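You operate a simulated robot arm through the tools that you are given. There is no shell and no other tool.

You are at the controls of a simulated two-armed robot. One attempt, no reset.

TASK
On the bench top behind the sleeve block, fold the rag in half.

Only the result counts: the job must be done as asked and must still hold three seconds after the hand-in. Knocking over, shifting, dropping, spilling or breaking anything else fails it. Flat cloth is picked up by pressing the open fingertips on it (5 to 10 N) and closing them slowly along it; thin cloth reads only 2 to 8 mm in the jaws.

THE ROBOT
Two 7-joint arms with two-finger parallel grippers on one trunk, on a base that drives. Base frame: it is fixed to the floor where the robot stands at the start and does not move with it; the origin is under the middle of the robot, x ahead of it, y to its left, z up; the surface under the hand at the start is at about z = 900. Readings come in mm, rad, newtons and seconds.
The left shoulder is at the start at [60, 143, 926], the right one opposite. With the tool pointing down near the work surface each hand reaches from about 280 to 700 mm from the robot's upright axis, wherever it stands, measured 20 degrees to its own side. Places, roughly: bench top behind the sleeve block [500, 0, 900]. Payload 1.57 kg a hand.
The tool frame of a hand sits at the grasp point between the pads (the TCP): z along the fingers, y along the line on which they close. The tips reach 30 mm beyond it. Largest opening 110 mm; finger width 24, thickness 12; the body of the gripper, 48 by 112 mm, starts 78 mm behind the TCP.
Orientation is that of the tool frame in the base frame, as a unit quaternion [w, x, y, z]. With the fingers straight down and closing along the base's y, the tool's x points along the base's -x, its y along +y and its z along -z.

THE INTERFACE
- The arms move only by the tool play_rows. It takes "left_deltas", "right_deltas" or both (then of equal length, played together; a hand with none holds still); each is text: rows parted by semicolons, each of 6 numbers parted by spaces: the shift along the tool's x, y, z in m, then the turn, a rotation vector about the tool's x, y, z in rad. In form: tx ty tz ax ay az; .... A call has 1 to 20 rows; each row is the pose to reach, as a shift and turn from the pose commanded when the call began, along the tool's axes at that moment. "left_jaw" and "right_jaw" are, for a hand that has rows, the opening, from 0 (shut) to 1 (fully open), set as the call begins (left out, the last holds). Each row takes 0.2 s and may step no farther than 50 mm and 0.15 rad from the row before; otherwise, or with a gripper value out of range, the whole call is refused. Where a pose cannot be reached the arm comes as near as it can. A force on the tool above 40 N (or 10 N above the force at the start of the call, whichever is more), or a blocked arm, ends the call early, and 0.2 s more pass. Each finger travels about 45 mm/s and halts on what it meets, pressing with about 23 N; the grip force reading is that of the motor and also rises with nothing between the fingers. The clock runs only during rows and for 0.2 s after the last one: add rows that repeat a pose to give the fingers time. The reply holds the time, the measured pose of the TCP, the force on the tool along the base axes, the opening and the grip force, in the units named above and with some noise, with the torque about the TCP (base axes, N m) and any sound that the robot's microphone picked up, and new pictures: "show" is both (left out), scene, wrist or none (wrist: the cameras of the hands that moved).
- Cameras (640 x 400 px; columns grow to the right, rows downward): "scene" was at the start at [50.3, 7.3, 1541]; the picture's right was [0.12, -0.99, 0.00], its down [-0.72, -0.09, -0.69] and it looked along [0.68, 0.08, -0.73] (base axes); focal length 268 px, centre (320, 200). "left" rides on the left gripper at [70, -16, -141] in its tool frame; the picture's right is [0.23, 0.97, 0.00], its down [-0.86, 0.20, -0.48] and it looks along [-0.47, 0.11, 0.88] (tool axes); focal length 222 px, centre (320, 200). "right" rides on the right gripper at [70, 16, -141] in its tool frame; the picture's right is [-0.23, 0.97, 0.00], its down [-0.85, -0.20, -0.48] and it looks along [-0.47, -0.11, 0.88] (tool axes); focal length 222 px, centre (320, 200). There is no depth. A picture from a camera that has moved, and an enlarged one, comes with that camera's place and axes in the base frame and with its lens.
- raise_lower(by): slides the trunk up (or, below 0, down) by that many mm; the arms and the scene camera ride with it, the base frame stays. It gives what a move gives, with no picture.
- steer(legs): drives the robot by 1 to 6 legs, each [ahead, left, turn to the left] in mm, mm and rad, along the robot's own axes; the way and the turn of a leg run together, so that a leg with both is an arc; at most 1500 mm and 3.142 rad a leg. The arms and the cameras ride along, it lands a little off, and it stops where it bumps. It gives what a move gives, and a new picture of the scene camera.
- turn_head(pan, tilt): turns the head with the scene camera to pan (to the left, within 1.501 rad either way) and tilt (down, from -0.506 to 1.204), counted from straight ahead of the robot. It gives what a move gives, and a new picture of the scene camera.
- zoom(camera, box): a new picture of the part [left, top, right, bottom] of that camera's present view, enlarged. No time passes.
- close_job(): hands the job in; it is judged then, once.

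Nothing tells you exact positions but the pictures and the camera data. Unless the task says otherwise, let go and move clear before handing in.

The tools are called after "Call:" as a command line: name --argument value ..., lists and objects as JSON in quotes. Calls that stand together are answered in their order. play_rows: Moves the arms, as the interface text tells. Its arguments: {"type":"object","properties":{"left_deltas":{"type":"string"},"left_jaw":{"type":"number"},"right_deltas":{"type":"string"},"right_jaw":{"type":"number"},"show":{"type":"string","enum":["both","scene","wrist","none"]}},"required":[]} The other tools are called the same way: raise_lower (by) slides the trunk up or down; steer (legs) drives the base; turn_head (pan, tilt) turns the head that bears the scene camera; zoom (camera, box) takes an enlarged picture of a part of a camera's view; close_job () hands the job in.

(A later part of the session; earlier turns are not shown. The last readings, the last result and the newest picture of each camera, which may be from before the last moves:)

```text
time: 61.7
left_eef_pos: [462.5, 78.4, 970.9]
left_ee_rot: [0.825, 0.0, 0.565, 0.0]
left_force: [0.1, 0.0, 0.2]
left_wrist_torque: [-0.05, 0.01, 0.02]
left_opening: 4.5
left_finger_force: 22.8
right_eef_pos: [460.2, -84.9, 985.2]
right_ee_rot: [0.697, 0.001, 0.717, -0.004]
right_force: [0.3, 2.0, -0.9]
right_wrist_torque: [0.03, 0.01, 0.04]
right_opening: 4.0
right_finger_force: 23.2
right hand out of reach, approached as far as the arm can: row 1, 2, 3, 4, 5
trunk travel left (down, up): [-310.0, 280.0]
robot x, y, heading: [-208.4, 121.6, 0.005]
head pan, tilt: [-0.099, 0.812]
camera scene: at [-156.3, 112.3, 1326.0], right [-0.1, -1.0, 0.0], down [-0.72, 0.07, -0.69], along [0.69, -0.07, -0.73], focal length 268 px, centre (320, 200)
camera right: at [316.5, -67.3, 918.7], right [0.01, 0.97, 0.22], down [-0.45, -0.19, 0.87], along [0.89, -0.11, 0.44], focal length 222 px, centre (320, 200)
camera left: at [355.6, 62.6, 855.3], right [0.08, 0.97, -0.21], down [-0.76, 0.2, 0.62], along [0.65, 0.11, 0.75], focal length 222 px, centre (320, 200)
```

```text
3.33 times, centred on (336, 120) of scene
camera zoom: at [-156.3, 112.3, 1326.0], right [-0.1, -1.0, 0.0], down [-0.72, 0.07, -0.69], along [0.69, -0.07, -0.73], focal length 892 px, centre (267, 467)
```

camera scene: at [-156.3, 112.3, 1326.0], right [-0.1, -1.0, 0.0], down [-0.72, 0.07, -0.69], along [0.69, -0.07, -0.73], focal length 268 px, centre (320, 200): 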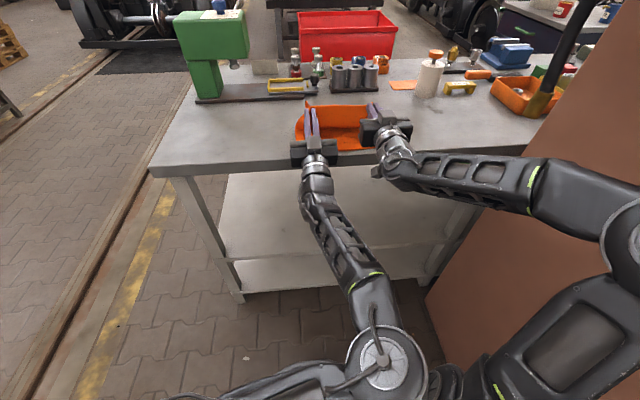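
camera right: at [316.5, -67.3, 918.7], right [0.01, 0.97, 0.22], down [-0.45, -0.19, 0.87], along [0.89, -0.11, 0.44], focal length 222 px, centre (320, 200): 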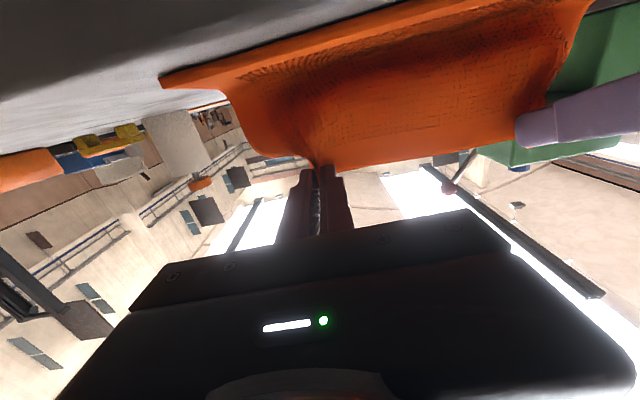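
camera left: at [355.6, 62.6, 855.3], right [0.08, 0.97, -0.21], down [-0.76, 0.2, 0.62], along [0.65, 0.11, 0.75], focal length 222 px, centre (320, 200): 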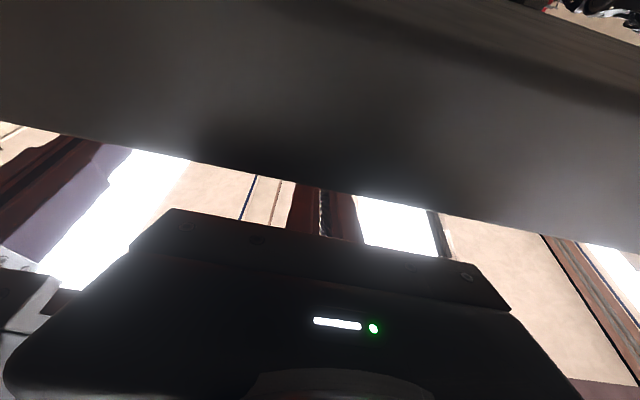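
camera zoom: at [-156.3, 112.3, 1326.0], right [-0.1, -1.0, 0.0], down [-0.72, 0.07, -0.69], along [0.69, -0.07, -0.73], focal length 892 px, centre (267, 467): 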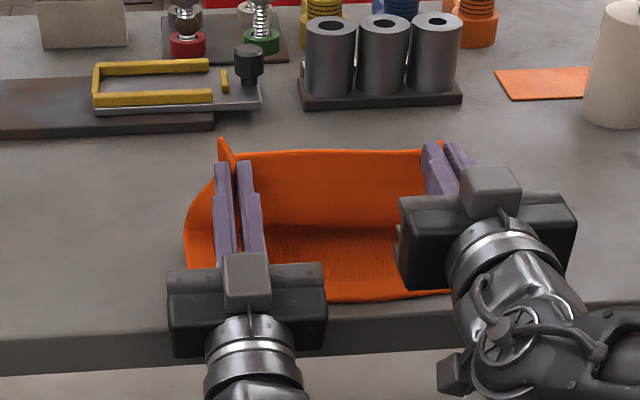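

The left hand is at about 111° and the right at about 88°, which is good enough. I'll finish the descent with alternating small trunk and base moves so the arms keep their shape and the sheet stays just taut.

Call:
raise_lower --by -12

Call:
steer --legs '[[-25, 0, 0]]'

Call:
raise_lower --by -14

Call:
zoom --camera "scene" --box '[240, 60, 432, 180]'

Call:
zoom --camera "right" --box '[0, 0, 640, 400]'

```text
time: 62.3
left_eef_pos: [462.6, 77.7, 959.6]
left_ee_rot: [0.824, 0.0, 0.566, 0.001]
left_force: [-0.3, -0.4, 0.7]
left_wrist_torque: [0.01, -0.01, -0.02]
left_opening: 4.4
left_finger_force: 23.4
right_eef_pos: [461.4, -83.9, 972.5]
right_ee_rot: [0.696, 0.0, 0.718, -0.003]
right_force: [0.0, 0.2, 1.0]
right_wrist_torque: [0.0, 0.03, 0.07]
right_opening: 4.2
right_finger_force: 23.0
trunk travel left (down, up): [-298.0, 292.0]
robot x, y, heading: [-206.6, 123.0, 0.0]
head pan, tilt: [-0.099, 0.812]
```

```text
time: 63.1
left_eef_pos: [437.5, 78.3, 958.6]
left_ee_rot: [0.825, -0.001, 0.565, 0.001]
left_force: [0.2, -0.4, 0.2]
left_wrist_torque: [-0.05, 0.03, -0.03]
left_opening: 4.5
left_finger_force: 23.0
right_eef_pos: [435.8, -84.4, 973.0]
right_ee_rot: [0.697, 0.0, 0.717, -0.003]
right_force: [0.0, 1.1, 0.0]
right_wrist_torque: [-0.04, 0.01, 0.05]
right_opening: 4.1
right_finger_force: 23.1
trunk travel left (down, up): [-298.0, 292.0]
robot x, y, heading: [-233.4, 122.1, 0.002]
head pan, tilt: [-0.099, 0.812]
camera scene: at [-181.5, 112.4, 1314.1], right [-0.1, -1.0, 0.0], down [-0.72, 0.07, -0.69], along [0.69, -0.07, -0.73], focal length 268 px, centre (320, 200)
```

scene: 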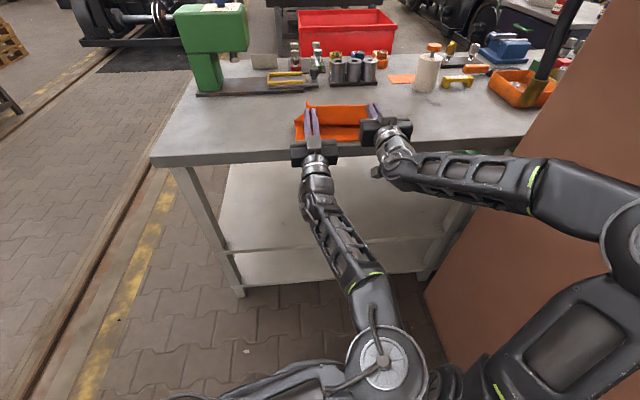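

```text
time: 63.7
left_eef_pos: [436.5, 78.0, 944.6]
left_ee_rot: [0.825, 0.0, 0.564, 0.0]
left_force: [0.5, -0.4, 0.7]
left_wrist_torque: [-0.05, 0.02, 0.03]
left_opening: 4.3
left_finger_force: 22.5
right_eef_pos: [435.4, -84.1, 959.5]
right_ee_rot: [0.697, 0.0, 0.717, -0.002]
right_force: [-0.9, 0.2, 0.2]
right_wrist_torque: [-0.04, 0.01, 0.01]
right_opening: 4.0
right_finger_force: 23.6
trunk travel left (down, up): [-284.0, 306.0]
robot x, y, heading: [-227.9, 120.5, 0.005]
head pan, tilt: [-0.099, 0.812]
```

```text
3.33 times, centred on (336, 120) of scene
camera zoom: at [-181.3, 112.4, 1300.0], right [-0.1, -1.0, 0.0], down [-0.72, 0.07, -0.69], along [0.69, -0.07, -0.73], focal length 892 px, centre (267, 467)
```

zoom: 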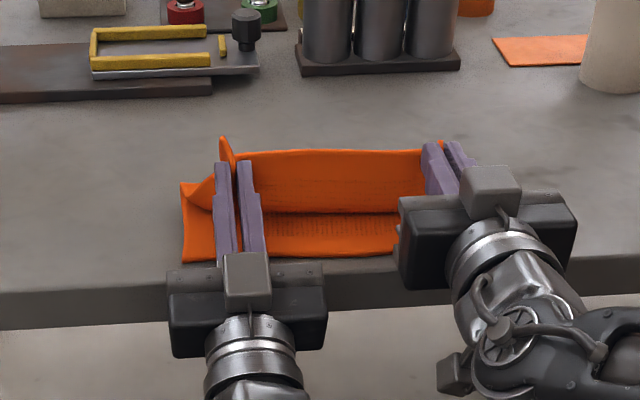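

```text
1.00 times, centred on (320, 200) of right (not enlarged: the box is as wide or as high as the picture)
camera zoom: at [291.7, -67.2, 892.9], right [0.01, 0.97, 0.22], down [-0.45, -0.19, 0.87], along [0.89, -0.11, 0.44], focal length 222 px, centre (320, 200)
```

zoom: 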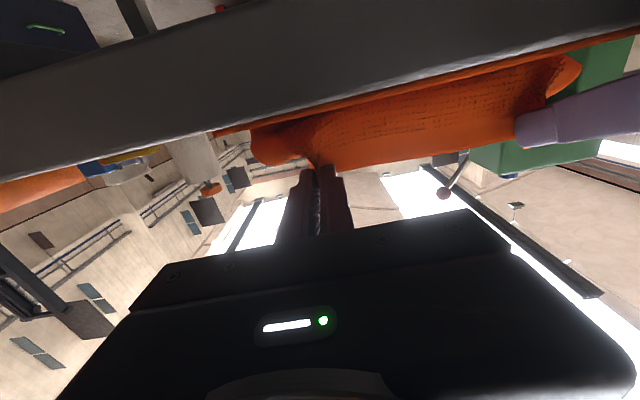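

Call:
steer --legs '[[-14, 0, 0]]'

Call:
raise_lower --by -15

Call:
steer --legs '[[-11, 0, 0]]'

Call:
zoom --camera "scene" --box '[240, 60, 432, 180]'

Call:
zoom --camera "right" --box '[160, 0, 640, 300]'

```text
time: 64.5
left_eef_pos: [421.9, 77.6, 944.5]
left_ee_rot: [0.826, 0.0, 0.564, 0.0]
left_force: [-0.3, -1.2, 0.6]
left_wrist_torque: [-0.03, 0.0, 0.0]
left_opening: 4.3
left_finger_force: 22.8
right_eef_pos: [422.0, -84.7, 958.9]
right_ee_rot: [0.696, 0.0, 0.718, -0.003]
right_force: [-0.4, 1.4, 0.1]
right_wrist_torque: [-0.02, -0.01, -0.02]
right_opening: 4.3
right_finger_force: 22.8
trunk travel left (down, up): [-284.0, 306.0]
robot x, y, heading: [-245.5, 122.0, 0.006]
head pan, tilt: [-0.099, 0.812]
camera scene: at [-195.6, 112.3, 1300.1], right [-0.1, -1.0, 0.0], down [-0.72, 0.07, -0.69], along [0.69, -0.07, -0.73], focal length 268 px, centre (320, 200)
```

scene: 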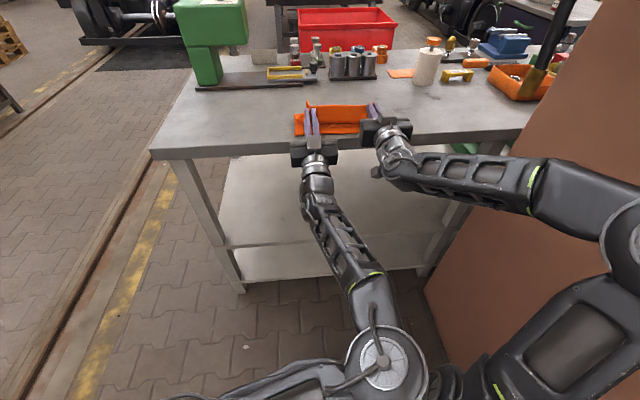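

```text
time: 65.1
left_eef_pos: [422.7, 78.8, 929.7]
left_ee_rot: [0.825, 0.001, 0.566, 0.0]
left_force: [-0.4, -1.3, 0.4]
left_wrist_torque: [0.0, -0.03, 0.03]
left_opening: 4.4
left_finger_force: 23.3
right_eef_pos: [421.8, -84.5, 944.9]
right_ee_rot: [0.697, 0.0, 0.717, -0.003]
right_force: [-0.4, 0.9, 0.3]
right_wrist_torque: [-0.03, 0.01, 0.0]
right_opening: 4.3
right_finger_force: 22.8
trunk travel left (down, up): [-269.0, 321.0]
robot x, y, heading: [-244.3, 117.6, 0.002]
head pan, tilt: [-0.099, 0.812]
```

```text
time: 65.9
left_eef_pos: [412.6, 77.9, 929.3]
left_ee_rot: [0.825, 0.0, 0.565, 0.001]
left_force: [0.0, 0.0, -0.8]
left_wrist_torque: [-0.04, 0.01, 0.01]
left_opening: 4.5
left_finger_force: 23.2
right_eef_pos: [410.9, -84.1, 943.8]
right_ee_rot: [0.696, 0.0, 0.718, -0.003]
right_force: [0.1, -0.3, -0.9]
right_wrist_torque: [0.0, -0.01, 0.03]
right_opening: 4.1
right_finger_force: 23.1
trunk travel left (down, up): [-269.0, 321.0]
robot x, y, heading: [-259.7, 122.0, 0.001]
head pan, tilt: [-0.099, 0.812]
camera scene: at [-206.6, 112.3, 1285.0], right [-0.1, -1.0, 0.0], down [-0.72, 0.07, -0.69], along [0.69, -0.07, -0.73], focal length 268 px, centre (320, 200)
```

scene: 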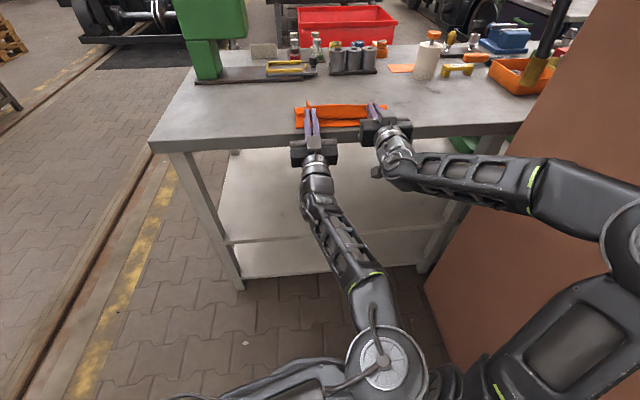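

```text
3.33 times, centred on (336, 120) of scene
camera zoom: at [-206.6, 112.3, 1285.0], right [-0.1, -1.0, 0.0], down [-0.72, 0.07, -0.69], along [0.69, -0.07, -0.73], focal length 892 px, centre (267, 467)
```

zoom: 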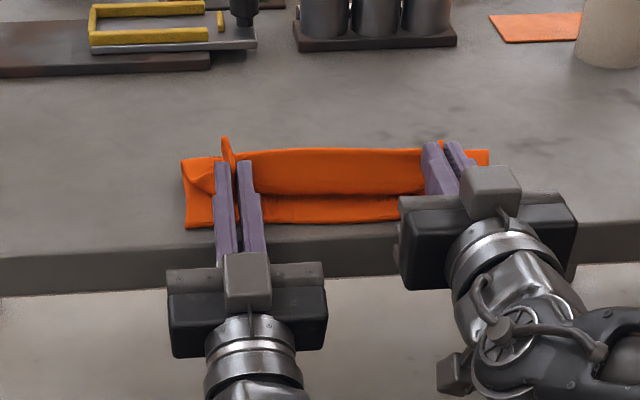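

```text
1.33 times, centred on (400, 150) of right
camera zoom: at [266.4, -67.2, 877.9], right [0.01, 0.97, 0.22], down [-0.45, -0.19, 0.87], along [0.89, -0.11, 0.44], focal length 296 px, centre (213, 267)
```

zoom: 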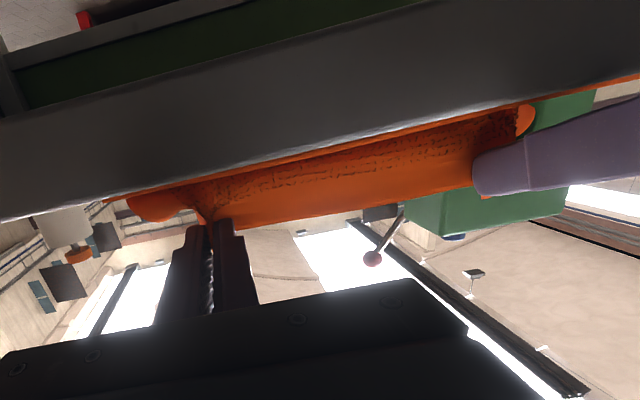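

The edge is now about 40 mm above the near edge, with the fold line at x≈520 and the lower near edge at x≈420, so the halves match. I'll open the jaws a little and see how the hem behaves.

Call:
play_rows --left_deltas "0 0 0 0 0 0; 0 0 0 0 0 0" --right_deltas "0 0 0 0 0 0; 0 0 0 0 0 0" --left_jaw 0.12 --right_jaw 0.12 --show "none"

Call:
zoom --camera "scene" --box '[272, 80, 400, 160]'

Call:
zoom --camera "right" --box '[160, 0, 640, 300]'

```text
time: 66.5
left_eef_pos: [411.2, 78.1, 929.5]
left_ee_rot: [0.825, 0.0, 0.565, 0.0]
left_force: [1.0, -0.3, 0.0]
left_wrist_torque: [-0.01, 0.01, -0.01]
left_opening: 13.1
left_finger_force: 0.1
right_eef_pos: [410.1, -84.7, 942.9]
right_ee_rot: [0.696, 0.0, 0.718, -0.003]
right_force: [0.4, 0.1, -0.7]
right_wrist_torque: [-0.01, -0.03, -0.01]
right_opening: 13.1
right_finger_force: 0.1
trunk travel left (down, up): [-269.0, 321.0]
robot x, y, heading: [-261.1, 125.7, -0.004]
head pan, tilt: [-0.099, 0.812]
```

```text
5.00 times, centred on (336, 120) of scene
camera zoom: at [-206.5, 112.2, 1285.0], right [-0.1, -1.0, 0.0], down [-0.72, 0.07, -0.69], along [0.69, -0.07, -0.73], focal length 1338 px, centre (240, 600)
```

zoom: 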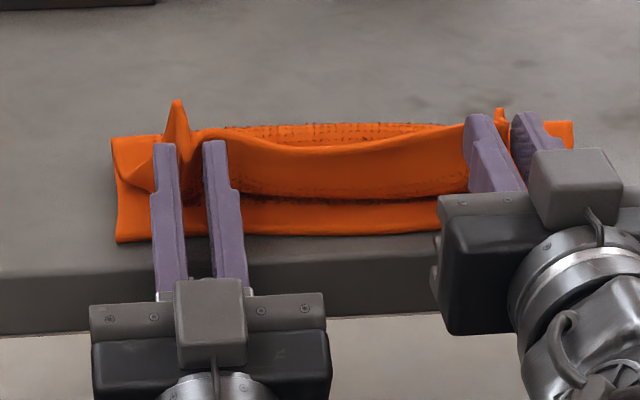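

```text
1.33 times, centred on (400, 150) of right
camera zoom: at [266.5, -67.3, 877.8], right [0.01, 0.97, 0.22], down [-0.45, -0.19, 0.87], along [0.89, -0.11, 0.44], focal length 296 px, centre (213, 267)
```

zoom: 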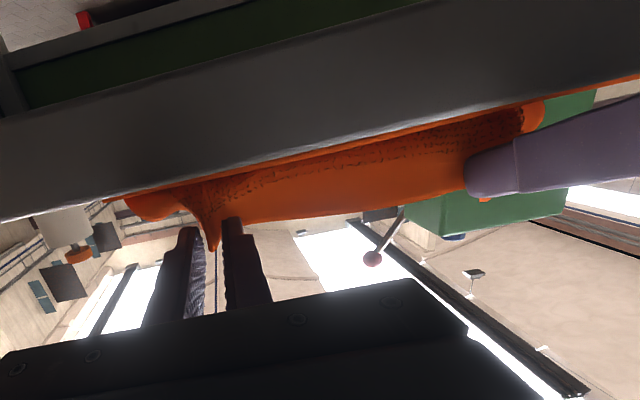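

The cloth is stiff enough to keep standing, so releasing this high isn't ideal. The ripples are still between the pads, so I'll close again, bring the left hand to horizontal, and lower both hands until the sheet lies flat on the lower layer.

Call:
play_rows --left_deltas "0 0 0 0 0 0; 0 0 0 0 0 0; 0 0 0 0 0 0" --right_deltas "0 0 0 0 0 0; 0 0 0 0 0 0; 0 0 0 0 0 0" --left_jaw 0 --right_jaw 0 --show "none"

Call:
zoom --camera "scene" --box '[272, 80, 400, 160]'

```text
time: 67.3
left_eef_pos: [410.7, 78.0, 929.5]
left_ee_rot: [0.825, 0.001, 0.565, 0.0]
left_force: [-0.2, 0.3, -0.5]
left_wrist_torque: [-0.01, -0.02, 0.01]
left_opening: 4.8
left_finger_force: 23.3
right_eef_pos: [411.5, -83.6, 944.9]
right_ee_rot: [0.696, 0.001, 0.718, -0.003]
right_force: [1.2, 1.2, 0.3]
right_wrist_torque: [-0.02, 0.01, -0.01]
right_opening: 4.1
right_finger_force: 22.9
trunk travel left (down, up): [-269.0, 321.0]
robot x, y, heading: [-257.0, 125.7, 0.004]
head pan, tilt: [-0.099, 0.812]
```

```text
5.00 times, centred on (336, 120) of scene
camera zoom: at [-206.5, 112.2, 1285.0], right [-0.1, -1.0, 0.0], down [-0.72, 0.07, -0.69], along [0.69, -0.07, -0.73], focal length 1338 px, centre (240, 600)
```

zoom: 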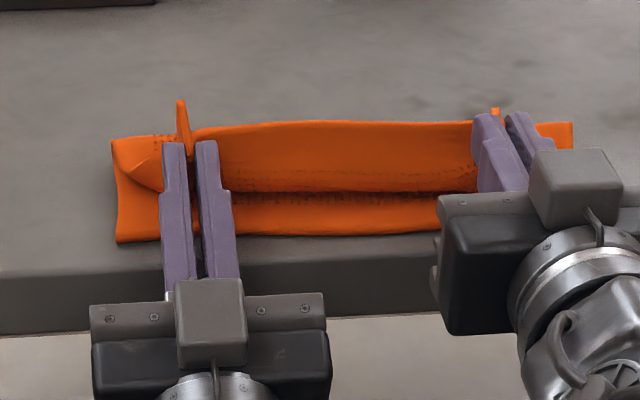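

Both are re-gripped. Now I'll level the left hand to horizontal, then lower the trunk with small base corrections until the sheet rests on the lower layer.

Call:
play_rows --left_deltas "-0.0045 0 0.001 0 0.125 0; -0.009 0 0.002 0 0.25 0; -0.0136 0 0.0031 0 0.37 0; -0.0136 0 0.0031 0 0.37 0" --show "none"

Call:
raise_lower --by -12

Call:
zoom --camera "scene" --box '[272, 80, 400, 160]'

```text
time: 68.3
left_eef_pos: [410.9, 77.1, 943.3]
left_ee_rot: [0.707, 0.0, 0.708, 0.0]
left_force: [0.4, -0.1, -0.1]
left_wrist_torque: [0.01, -0.02, -0.02]
left_opening: 4.8
left_finger_force: 23.1
right_eef_pos: [411.9, -84.7, 944.2]
right_ee_rot: [0.697, 0.001, 0.717, -0.003]
right_force: [-0.3, 0.0, 0.7]
right_wrist_torque: [0.01, 0.04, 0.01]
right_opening: 4.1
right_finger_force: 22.5
trunk travel left (down, up): [-269.0, 321.0]
robot x, y, heading: [-257.2, 119.6, 0.002]
head pan, tilt: [-0.099, 0.812]
```

```text
time: 68.9
left_eef_pos: [409.7, 77.7, 931.4]
left_ee_rot: [0.707, 0.0, 0.707, 0.0]
left_force: [0.0, 0.1, 0.6]
left_wrist_torque: [0.0, -0.02, -0.02]
left_opening: 4.3
left_finger_force: 23.3
right_eef_pos: [410.6, -85.2, 931.4]
right_ee_rot: [0.696, 0.0, 0.718, -0.003]
right_force: [-0.2, 1.1, 2.1]
right_wrist_torque: [0.0, -0.05, 0.01]
right_opening: 4.1
right_finger_force: 23.1
trunk travel left (down, up): [-257.0, 333.0]
robot x, y, heading: [-257.1, 121.4, -0.004]
head pan, tilt: [-0.099, 0.812]
```

```text
5.00 times, centred on (336, 120) of scene
camera zoom: at [-206.7, 112.3, 1273.0], right [-0.1, -1.0, 0.0], down [-0.72, 0.07, -0.69], along [0.69, -0.07, -0.73], focal length 1338 px, centre (240, 600)
```

zoom: 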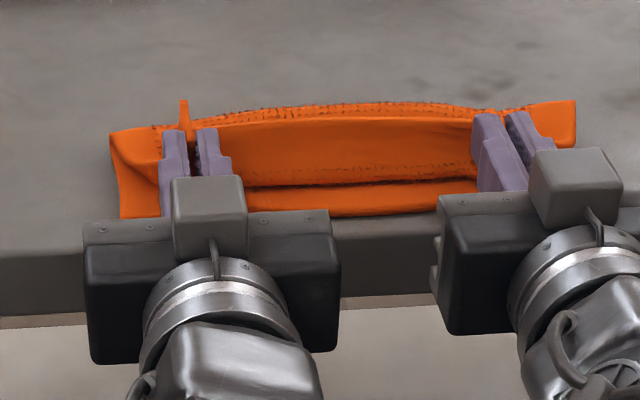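

Call:
steer --legs '[[-6, 0, 0]]'

Call:
raise_lower --by -8

Call:
zoom --camera "scene" --box '[272, 80, 400, 160]'

Call:
zoom --camera "left" --box '[0, 0, 640, 400]'

```text
time: 69.6
left_eef_pos: [403.4, 79.2, 931.1]
left_ee_rot: [0.707, 0.0, 0.708, 0.001]
left_force: [0.2, -0.5, 0.7]
left_wrist_torque: [0.0, -0.03, -0.02]
left_opening: 4.5
left_finger_force: 22.8
right_eef_pos: [403.7, -83.5, 931.8]
right_ee_rot: [0.696, -0.001, 0.718, -0.002]
right_force: [-0.3, 0.3, 0.8]
right_wrist_torque: [-0.03, -0.03, 0.01]
right_opening: 4.1
right_finger_force: 23.4
trunk travel left (down, up): [-257.0, 333.0]
robot x, y, heading: [-262.4, 121.0, 0.001]
head pan, tilt: [-0.099, 0.812]
camera scene: at [-212.7, 112.2, 1273.0], right [-0.1, -1.0, 0.0], down [-0.72, 0.07, -0.69], along [0.69, -0.07, -0.73], focal length 268 px, centre (320, 200)
```

scene: 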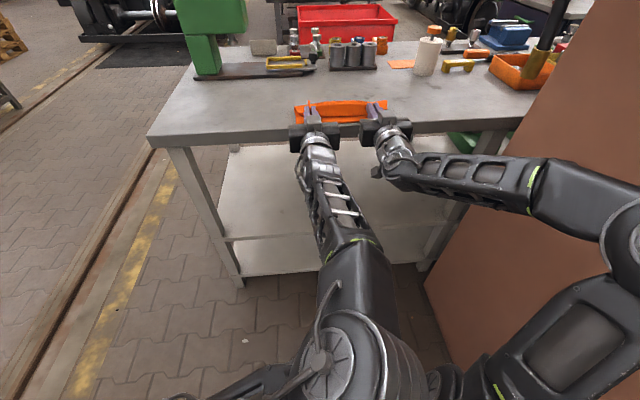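

```text
time: 70.2
left_eef_pos: [402.0, 78.3, 925.3]
left_ee_rot: [0.709, 0.0, 0.705, -0.001]
left_force: [2.0, 0.6, 11.2]
left_wrist_torque: [-0.07, -0.32, 0.01]
left_opening: 4.7
left_finger_force: 23.2
right_eef_pos: [404.3, -83.6, 925.8]
right_ee_rot: [0.698, 0.0, 0.716, -0.003]
right_force: [0.8, 0.8, 4.1]
right_wrist_torque: [-0.04, -0.1, -0.02]
right_opening: 4.0
right_finger_force: 23.2
trunk travel left (down, up): [-249.0, 341.0]
robot x, y, heading: [-266.8, 120.3, 0.004]
head pan, tilt: [-0.099, 0.812]
```

```text
5.00 times, centred on (336, 120) of scene
camera zoom: at [-213.6, 112.5, 1265.3], right [-0.1, -1.0, 0.0], down [-0.72, 0.07, -0.69], along [0.69, -0.07, -0.72], focal length 1338 px, centre (240, 600)
```

zoom: 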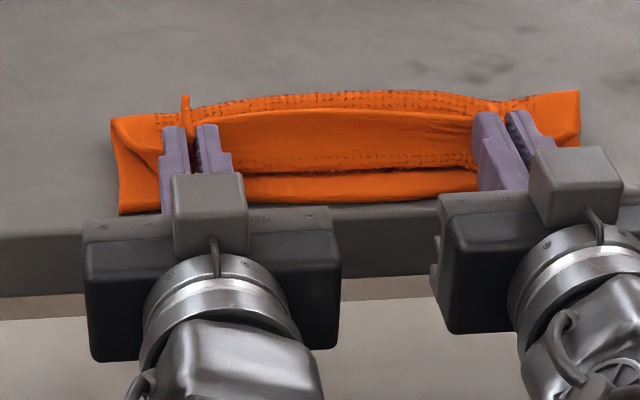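

```text
1.00 times, centred on (320, 200) of left (not enlarged: the box is as wide or as high as the picture)
camera zoom: at [262.3, 62.0, 856.5], right [0.0, 0.97, -0.23], down [-0.48, 0.2, 0.85], along [0.88, 0.11, 0.47], focal length 222 px, centre (320, 200)
```

zoom: 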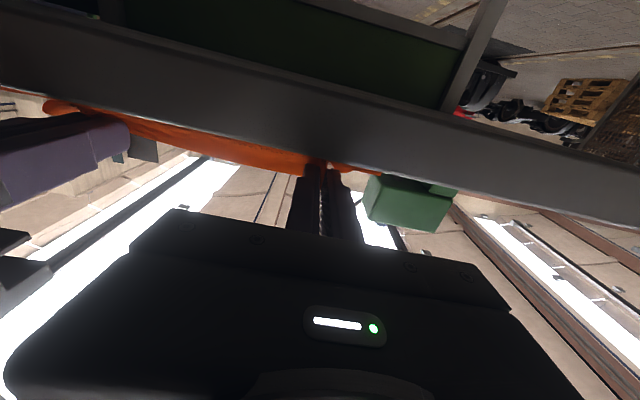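

The fingertips now press the sheet onto the lower layer at the near edge. I'll ease up slightly and open the jaws to let the hem unroll.

Call:
raise_lower --by 3

Call:
play_rows --left_deltas "0 0 0 0 0 0; 0 0 0 0 0 0; 0 0 0 0 0 0" --right_deltas "0 0 0 0 0 0; 0 0 0 0 0 0; 0 0 0 0 0 0" --left_jaw 0.3 --right_jaw 0.3 --show "none"

Call:
zoom --camera "scene" --box '[272, 80, 400, 160]'

Call:
zoom --camera "right" --box '[160, 0, 640, 300]'

```text
time: 70.7
left_eef_pos: [402.1, 77.6, 927.0]
left_ee_rot: [0.707, 0.0, 0.707, -0.001]
left_force: [1.3, -0.1, 8.1]
left_wrist_torque: [0.02, -0.28, 0.0]
left_opening: 4.7
left_finger_force: 23.6
right_eef_pos: [404.7, -83.5, 926.7]
right_ee_rot: [0.697, 0.0, 0.717, -0.003]
right_force: [0.8, 0.8, 2.6]
right_wrist_torque: [-0.04, -0.07, 0.02]
right_opening: 4.2
right_finger_force: 23.0
trunk travel left (down, up): [-252.0, 338.0]
robot x, y, heading: [-262.5, 121.0, 0.001]
head pan, tilt: [-0.099, 0.812]
```

```text
time: 71.5
left_eef_pos: [404.5, 78.5, 926.6]
left_ee_rot: [0.707, 0.0, 0.707, 0.0]
left_force: [-0.2, 0.3, -0.1]
left_wrist_torque: [0.02, -0.04, 0.01]
left_opening: 33.0
left_finger_force: 0.0
right_eef_pos: [403.8, -83.9, 928.0]
right_ee_rot: [0.697, 0.0, 0.717, -0.003]
right_force: [0.4, 0.5, -1.0]
right_wrist_torque: [-0.01, 0.02, 0.03]
right_opening: 32.8
right_finger_force: 0.0
trunk travel left (down, up): [-252.0, 338.0]
robot x, y, heading: [-263.0, 121.8, 0.006]
head pan, tilt: [-0.099, 0.812]
```

```text
5.00 times, centred on (336, 120) of scene
camera zoom: at [-212.7, 112.2, 1268.0], right [-0.1, -1.0, 0.0], down [-0.72, 0.07, -0.69], along [0.69, -0.07, -0.73], focal length 1338 px, centre (240, 600)
```

zoom: 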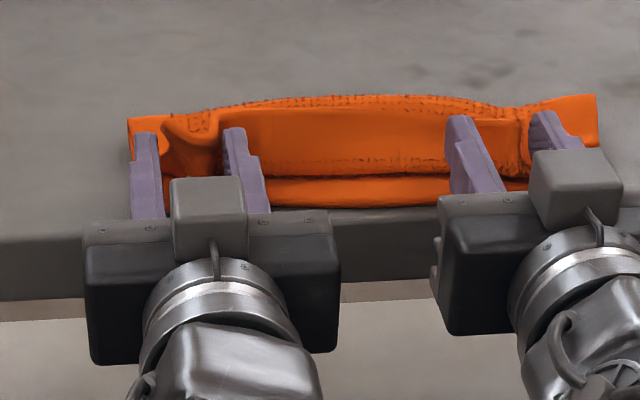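

```text
1.33 times, centred on (400, 150) of right
camera zoom: at [260.3, -67.3, 860.8], right [0.01, 0.97, 0.22], down [-0.45, -0.19, 0.87], along [0.89, -0.11, 0.44], focal length 296 px, centre (213, 267)
```

zoom: 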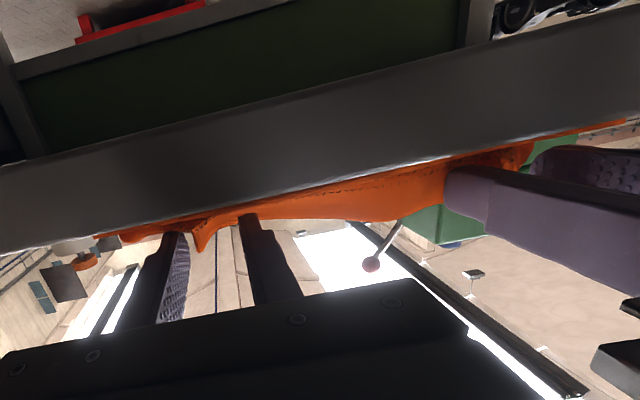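

The hem still stands upright. I'll retract both hands straight back, clear of the cloth, and see how it settles.

Call:
play_rows --left_deltas "0 0 -0.02 0 0 0; 0 0 -0.04 0 0 0; 0 0 -0.06 0 0 0; 0 0 -0.06 0 0 0" --right_deltas "0 0 -0.02 0 0 0; 0 0 -0.04 0 0 0; 0 0 -0.06 0 0 0; 0 0 -0.06 0 0 0" --show "both"

Call:
zoom --camera "scene" --box '[272, 80, 400, 160]'

```text
time: 72.5
left_eef_pos: [348.0, 87.1, 924.3]
left_ee_rot: [0.705, -0.006, 0.71, 0.007]
left_force: [-0.1, 0.2, 0.3]
left_wrist_torque: [0.02, 0.02, 0.0]
left_opening: 33.0
left_finger_force: 0.1
right_eef_pos: [343.7, -84.5, 928.8]
right_ee_rot: [0.697, 0.0, 0.717, -0.003]
right_force: [0.0, -0.2, 0.4]
right_wrist_torque: [0.02, 0.03, 0.02]
right_opening: 32.8
right_finger_force: 0.0
trunk travel left (down, up): [-252.0, 338.0]
robot x, y, heading: [-261.1, 122.4, 0.008]
head pan, tilt: [-0.099, 0.812]
camera scene: at [-212.7, 111.9, 1268.1], right [-0.1, -1.0, 0.0], down [-0.72, 0.07, -0.69], along [0.69, -0.07, -0.73], focal length 268 px, centre (320, 200)
camera right: at [198.8, -67.6, 862.8], right [0.01, 0.97, 0.22], down [-0.45, -0.19, 0.87], along [0.89, -0.11, 0.44], focal length 222 px, centre (320, 200)
camera left: at [207.5, 68.8, 855.6], right [-0.02, 0.97, -0.23], down [-0.48, 0.19, 0.86], along [0.88, 0.13, 0.46], focal length 222 px, centre (320, 200)
```

scene: 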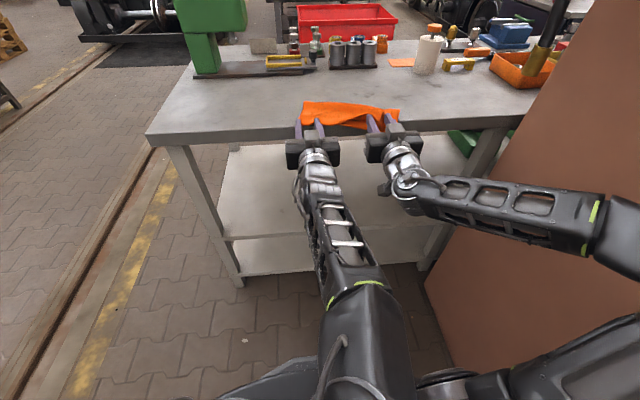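
right: 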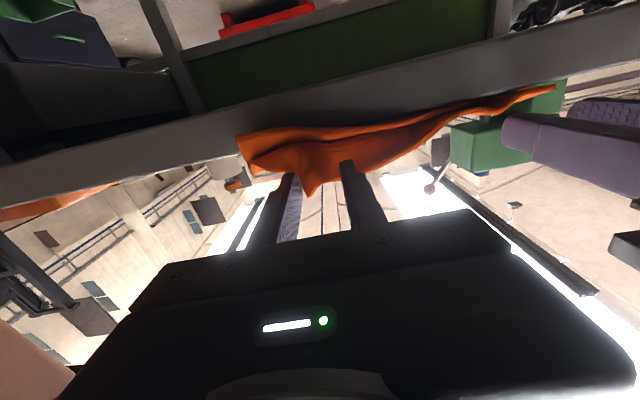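
left: 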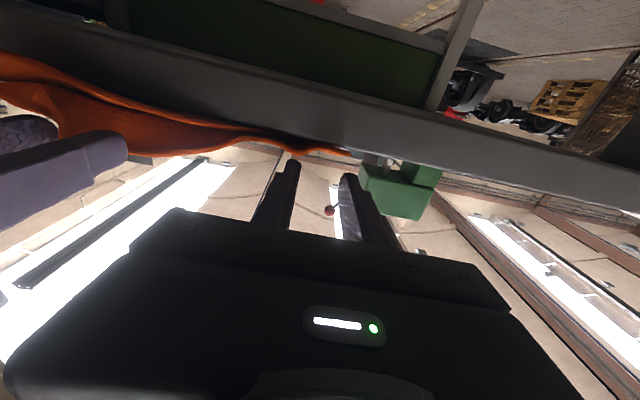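

```text
5.00 times, centred on (336, 120) of scene
camera zoom: at [-212.7, 111.9, 1268.1], right [-0.1, -1.0, 0.0], down [-0.72, 0.07, -0.69], along [0.69, -0.07, -0.73], focal length 1338 px, centre (240, 600)
```

zoom: 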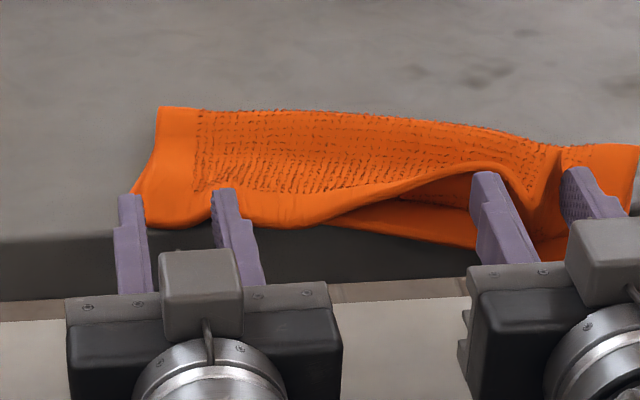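

The left half unrolled and lies folded, but the right-hand fingers dragged the cloth along. I'll look more closely before doing anything.

Call:
zoom --camera "scene" --box '[340, 90, 420, 140]'

Call:
zoom --camera "right" --box '[200, 60, 520, 260]'

```text
8.00 times, centred on (380, 115) of scene
camera zoom: at [-212.7, 111.9, 1268.1], right [-0.1, -1.0, 0.0], down [-0.72, 0.07, -0.69], along [0.69, -0.07, -0.73], focal length 2141 px, centre (-160, 880)
```

zoom: 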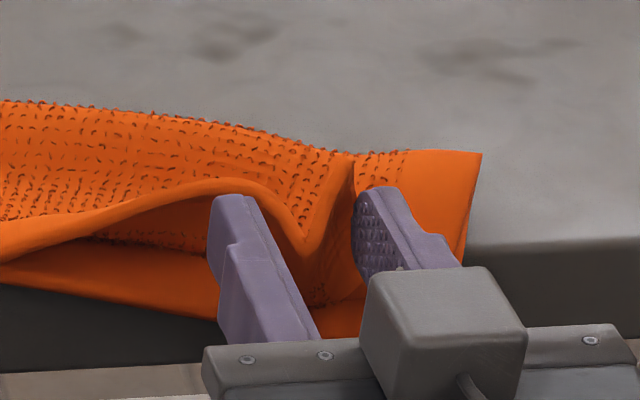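

```text
2.00 times, centred on (360, 160) of right
camera zoom: at [198.8, -67.6, 862.8], right [0.01, 0.97, 0.22], down [-0.45, -0.19, 0.87], along [0.89, -0.11, 0.44], focal length 444 px, centre (240, 280)
```

zoom: 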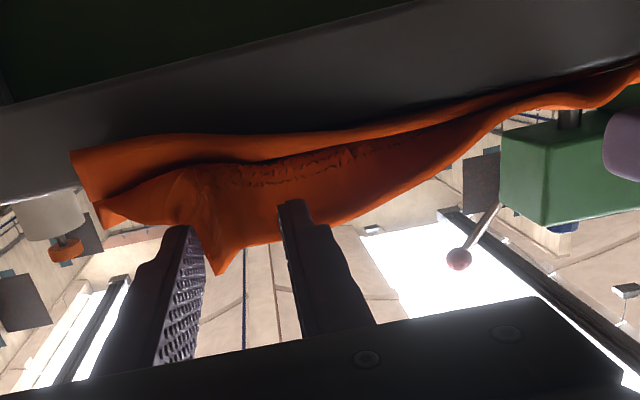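

The cloth's ripple stuck between the right pads because the jaws were opened only partway. I'll open the right jaw wide in place and see whether the cloth comes free.

Call:
play_rows --right_deltas "0 0 0 0 0 0; 0 0 0 0 0 0; 0 0 0 0 0 0; 0 0 0 0 0 0" --right_jaw 0.75 --show "both"

Call:
zoom --camera "scene" --box '[300, 80, 428, 160]'

```text
time: 73.5
left_eef_pos: [349.6, 85.9, 923.7]
left_ee_rot: [0.704, -0.005, 0.71, 0.005]
left_force: [0.2, -0.4, -0.1]
left_wrist_torque: [0.0, -0.02, 0.02]
left_opening: 33.3
left_finger_force: 0.1
right_eef_pos: [342.9, -84.4, 928.7]
right_ee_rot: [0.696, -0.001, 0.718, -0.002]
right_force: [0.3, 0.1, -0.1]
right_wrist_torque: [0.0, 0.0, -0.04]
right_opening: 82.4
right_finger_force: 0.0
trunk travel left (down, up): [-252.0, 338.0]
robot x, y, heading: [-263.9, 125.1, 0.003]
head pan, tilt: [-0.099, 0.812]
camera scene: at [-212.6, 112.2, 1268.0], right [-0.1, -1.0, 0.0], down [-0.72, 0.07, -0.69], along [0.69, -0.07, -0.73], focal length 268 px, centre (320, 200)
camera right: at [199.1, -67.3, 862.7], right [0.01, 0.97, 0.22], down [-0.45, -0.19, 0.87], along [0.89, -0.11, 0.44], focal length 222 px, centre (320, 200)
```

scene: 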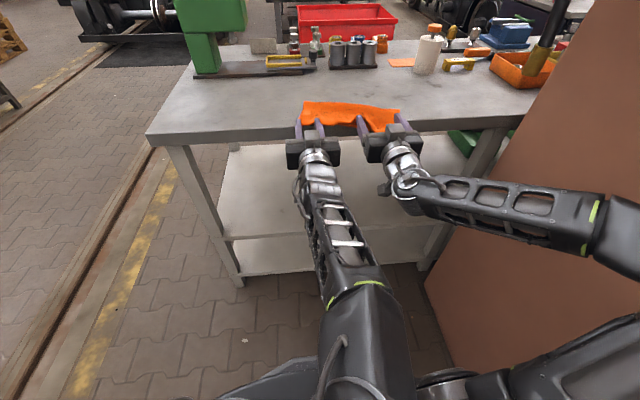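
right: 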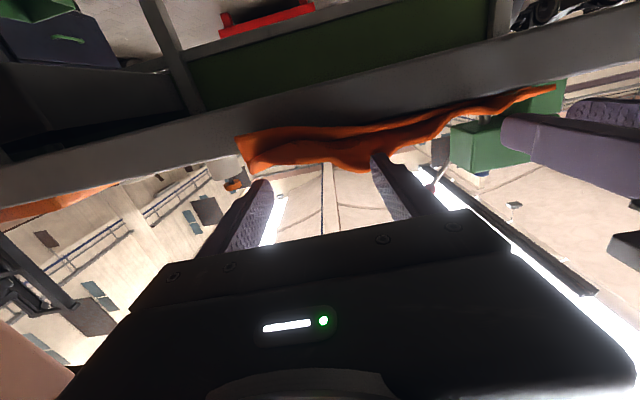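

```text
5.00 times, centred on (364, 120) of scene
camera zoom: at [-212.6, 112.2, 1268.0], right [-0.1, -1.0, 0.0], down [-0.72, 0.07, -0.69], along [0.69, -0.07, -0.73], focal length 1338 px, centre (100, 600)
```

zoom: 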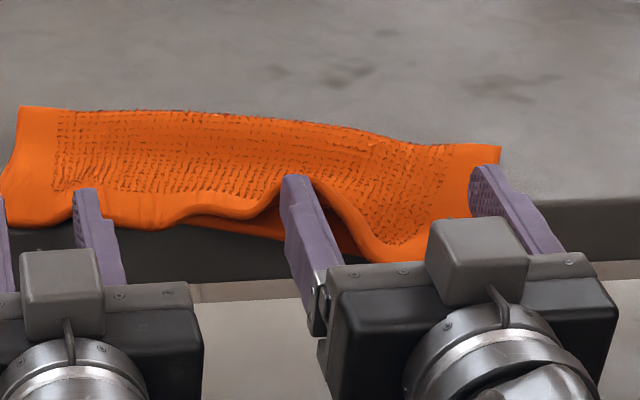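

The wide opening did it: the right hem flattened and the whole top layer is now folded over. The right finger is just under the cloth's edge, in front of the bench, so I'll drop the hands straight down below the cloth and then back away.

Call:
raise_lower --by -45

Call:
steer --legs '[[-80, 0, 0]]'

Call:
zoom --camera "scene" --box '[280, 60, 440, 160]'

```text
time: 74.3
left_eef_pos: [348.1, 87.2, 879.2]
left_ee_rot: [0.705, -0.007, 0.709, 0.007]
left_force: [0.2, 0.1, 0.7]
left_wrist_torque: [-0.01, 0.0, -0.06]
left_opening: 32.6
left_finger_force: 0.1
right_eef_pos: [343.6, -84.1, 883.7]
right_ee_rot: [0.697, 0.0, 0.717, -0.003]
right_force: [0.1, 0.7, 0.0]
right_wrist_torque: [0.0, 0.02, -0.02]
right_opening: 82.7
right_finger_force: 0.1
trunk travel left (down, up): [-207.0, 383.0]
robot x, y, heading: [-264.5, 121.6, 0.001]
head pan, tilt: [-0.099, 0.812]
```

```text
time: 75.4
left_eef_pos: [270.9, 86.8, 877.7]
left_ee_rot: [0.705, -0.006, 0.709, 0.006]
left_force: [-0.2, -0.1, -0.2]
left_wrist_torque: [0.02, -0.01, 0.0]
left_opening: 32.8
left_finger_force: 0.1
right_eef_pos: [263.5, -84.1, 884.7]
right_ee_rot: [0.697, 0.0, 0.717, -0.003]
right_force: [0.6, 0.2, -0.8]
right_wrist_torque: [0.0, 0.01, 0.0]
right_opening: 82.5
right_finger_force: 0.0
trunk travel left (down, up): [-207.0, 383.0]
robot x, y, heading: [-345.0, 121.9, 0.003]
head pan, tilt: [-0.099, 0.812]
camera scene: at [-291.9, 112.0, 1223.0], right [-0.1, -1.0, 0.0], down [-0.72, 0.07, -0.69], along [0.69, -0.07, -0.73], focal length 268 px, centre (320, 200)
```

scene: 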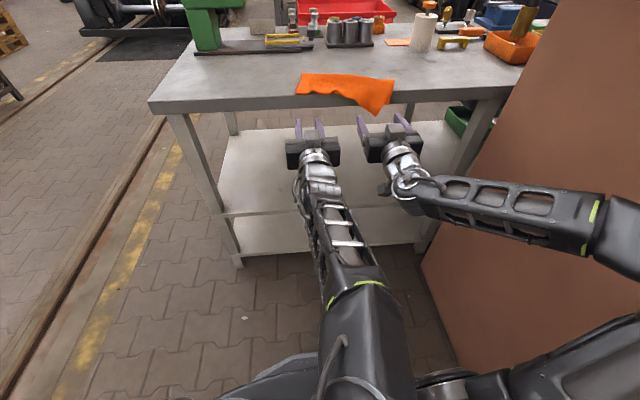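

```text
4.00 times, centred on (360, 110) of scene
camera zoom: at [-291.9, 112.0, 1223.0], right [-0.1, -1.0, 0.0], down [-0.72, 0.07, -0.69], along [0.69, -0.07, -0.73], focal length 1070 px, centre (160, 560)
```

zoom: 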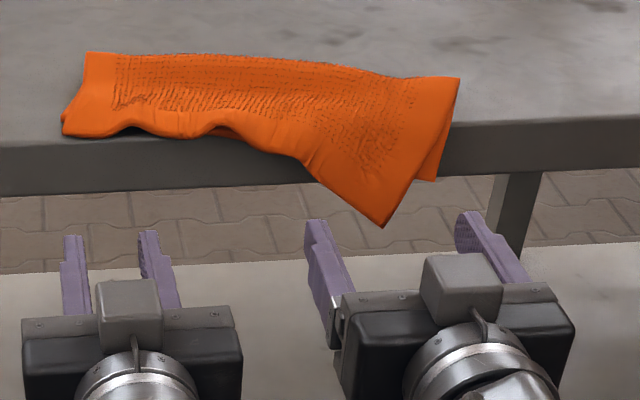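

The rag is folded in half, but it lies skewed with its right end hanging over the bench edge. Next I'll bring the arms back to vertical-tool poses (still low, clear of the bench), then return and pull the fold squarely back onto the bench.

Call:
play_rows --left_deltas "0.0153 0.0173 -0.0078 0 0.131 0; 0.0307 0.0347 -0.0155 0 0.262 0; 0.046 0.052 -0.0233 0 0.393 0; 0.0613 0.0693 -0.031 0 0.523 0; 0.0767 0.0867 -0.0388 0 0.654 0; 0.092 0.104 -0.0465 0 0.785 0; 0.1073 0.1213 -0.0543 0 0.916 0; 0.1227 0.1387 -0.062 0 1.047 0; 0.138 0.156 -0.0698 0 1.178 0; 0.1533 0.1733 -0.0775 0 1.308 0; 0.1687 0.1907 -0.0853 0 1.439 0; 0.184 0.208 -0.093 0 1.57 0; 0.184 0.208 -0.093 0 1.57 0" --right_deltas "0.0158 -0.0017 -0.0091 0 0.128 0; 0.0317 -0.0033 -0.0182 0 0.257 0; 0.0475 -0.005 -0.0273 0 0.385 0; 0.0633 -0.0067 -0.0363 0 0.513 0; 0.0792 -0.0083 -0.0454 0 0.642 0; 0.095 -0.01 -0.0545 0 0.77 0; 0.1108 -0.0117 -0.0636 0 0.898 0; 0.1267 -0.0133 -0.0727 0 1.027 0; 0.1425 -0.015 -0.0818 0 1.155 0; 0.1583 -0.0167 -0.0908 0 1.283 0; 0.1742 -0.0183 -0.0999 0 1.412 0; 0.19 -0.02 -0.109 0 1.54 0; 0.19 -0.02 -0.109 0 1.54 0" --left_jaw 0.3 --right_jaw 0.3 --show "scene"

```text
time: 78.2
left_eef_pos: [171.4, 292.5, 694.0]
left_ee_rot: [-0.004, -0.009, 1.0, 0.001]
left_force: [0.4, -0.2, 0.2]
left_wrist_torque: [-0.01, 0.02, 0.02]
left_opening: 33.0
left_finger_force: 0.1
right_eef_pos: [151.2, -106.3, 697.7]
right_ee_rot: [-0.001, 0.001, 1.0, -0.001]
right_force: [0.2, 0.0, 0.2]
right_wrist_torque: [0.0, 0.02, -0.02]
right_opening: 33.0
right_finger_force: 0.1
trunk travel left (down, up): [-207.0, 383.0]
robot x, y, heading: [-343.3, 124.3, -0.0]
head pan, tilt: [-0.099, 0.812]
camera scene: at [-291.7, 112.1, 1223.0], right [-0.1, -1.0, 0.0], down [-0.72, 0.07, -0.69], along [0.68, -0.07, -0.73], focal length 268 px, centre (320, 200)
```

scene: 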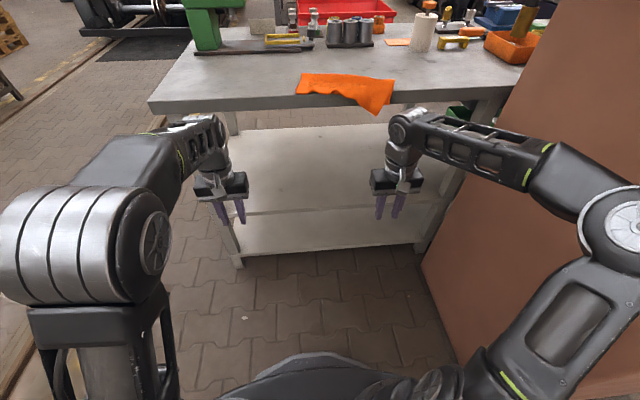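

Both arms are back in their natural shape. I'll raise the trunk to the starting height and then drive forward to the bench.

Call:
raise_lower --by 318

Call:
turn_head --pan -0.1 --tilt 0.7

```text
time: 81.4
left_eef_pos: [172.0, 293.0, 1011.6]
left_ee_rot: [-0.002, -0.009, 1.0, -0.001]
left_force: [0.6, -0.3, -0.7]
left_wrist_torque: [-0.03, -0.03, 0.0]
left_opening: 33.1
left_finger_force: 0.0
right_eef_pos: [149.7, -106.3, 1015.7]
right_ee_rot: [0.001, 0.001, 1.0, -0.002]
right_force: [0.8, -0.6, -0.1]
right_wrist_torque: [0.03, -0.01, -0.03]
right_opening: 33.3
right_finger_force: 0.1
trunk travel left (down, up): [-525.0, 65.0]
robot x, y, heading: [-344.1, 123.7, 0.002]
head pan, tilt: [-0.099, 0.812]
```

```text
time: 82.0
left_eef_pos: [170.8, 292.3, 1010.7]
left_ee_rot: [-0.002, -0.009, 1.0, 0.0]
left_force: [0.1, 0.6, 0.0]
left_wrist_torque: [0.03, -0.02, 0.01]
left_opening: 33.1
left_finger_force: 0.0
right_eef_pos: [149.8, -106.1, 1015.8]
right_ee_rot: [0.0, 0.002, 1.0, -0.001]
right_force: [0.5, 0.8, 0.1]
right_wrist_torque: [0.0, 0.0, 0.0]
right_opening: 33.3
right_finger_force: 0.0
trunk travel left (down, up): [-525.0, 65.0]
robot x, y, heading: [-342.4, 121.6, 0.001]
head pan, tilt: [-0.099, 0.7]
camera scene: at [-287.1, 111.6, 1550.2], right [-0.1, -1.0, 0.0], down [-0.64, 0.06, -0.76], along [0.76, -0.07, -0.64], focal length 268 px, centre (320, 200)
```

scene: 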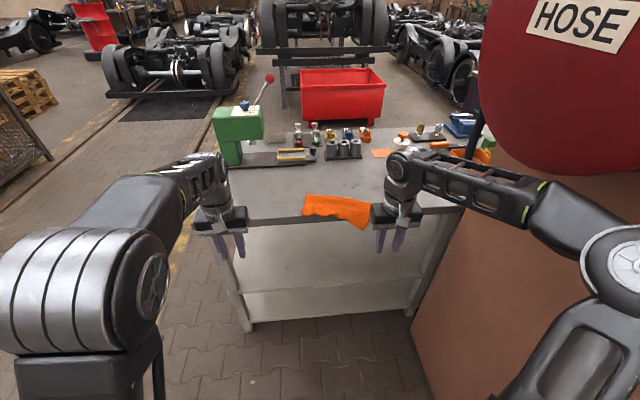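

Call:
zoom --camera "scene" --box '[280, 170, 408, 250]'

Call:
steer --legs '[[230, -20, 0]]'

Call:
zoom --camera "scene" --box '[240, 180, 432, 300]'

```text
5.00 times, centred on (344, 210) of scene
camera zoom: at [-287.1, 111.6, 1550.2], right [-0.1, -1.0, 0.0], down [-0.64, 0.06, -0.76], along [0.76, -0.07, -0.64], focal length 1338 px, centre (200, 150)
```

zoom: 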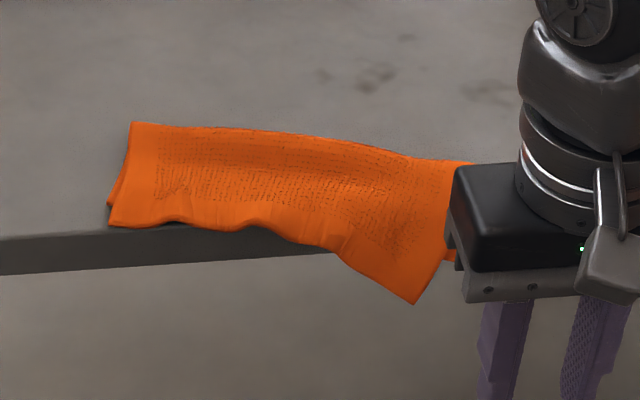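

```text
time: 83.3
left_eef_pos: [292.7, 283.1, 1014.0]
left_ee_rot: [0.0, -0.005, 1.0, 0.0]
left_force: [0.2, -0.3, -0.2]
left_wrist_torque: [0.0, 0.02, -0.01]
left_opening: 32.9
left_finger_force: 0.0
right_eef_pos: [268.2, -121.1, 1013.8]
right_ee_rot: [0.002, 0.011, 1.0, -0.002]
right_force: [0.6, -0.9, 0.4]
right_wrist_torque: [0.03, 0.0, -0.01]
right_opening: 33.0
right_finger_force: 0.0
trunk travel left (down, up): [-525.0, 65.0]
robot x, y, heading: [-216.4, 116.1, -0.002]
head pan, tilt: [-0.099, 0.7]
stopped in leg 1: the robot was blocked; the commanded pose is now the measured one
camera scene: at [-171.0, 106.4, 1549.9], right [-0.11, -0.99, 0.0], down [-0.64, 0.07, -0.77], along [0.76, -0.08, -0.64], focal length 268 px, centre (320, 200)
```

scene: 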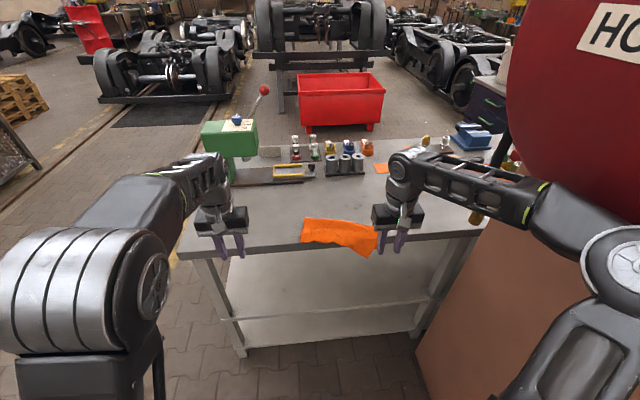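

```text
3.33 times, centred on (336, 240) of scene
camera zoom: at [-171.0, 106.4, 1549.9], right [-0.11, -0.99, 0.0], down [-0.64, 0.07, -0.77], along [0.76, -0.08, -0.64], focal length 892 px, centre (267, 67)
```

zoom: 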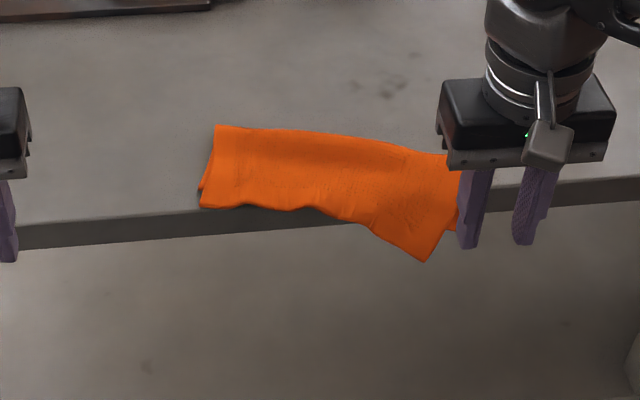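

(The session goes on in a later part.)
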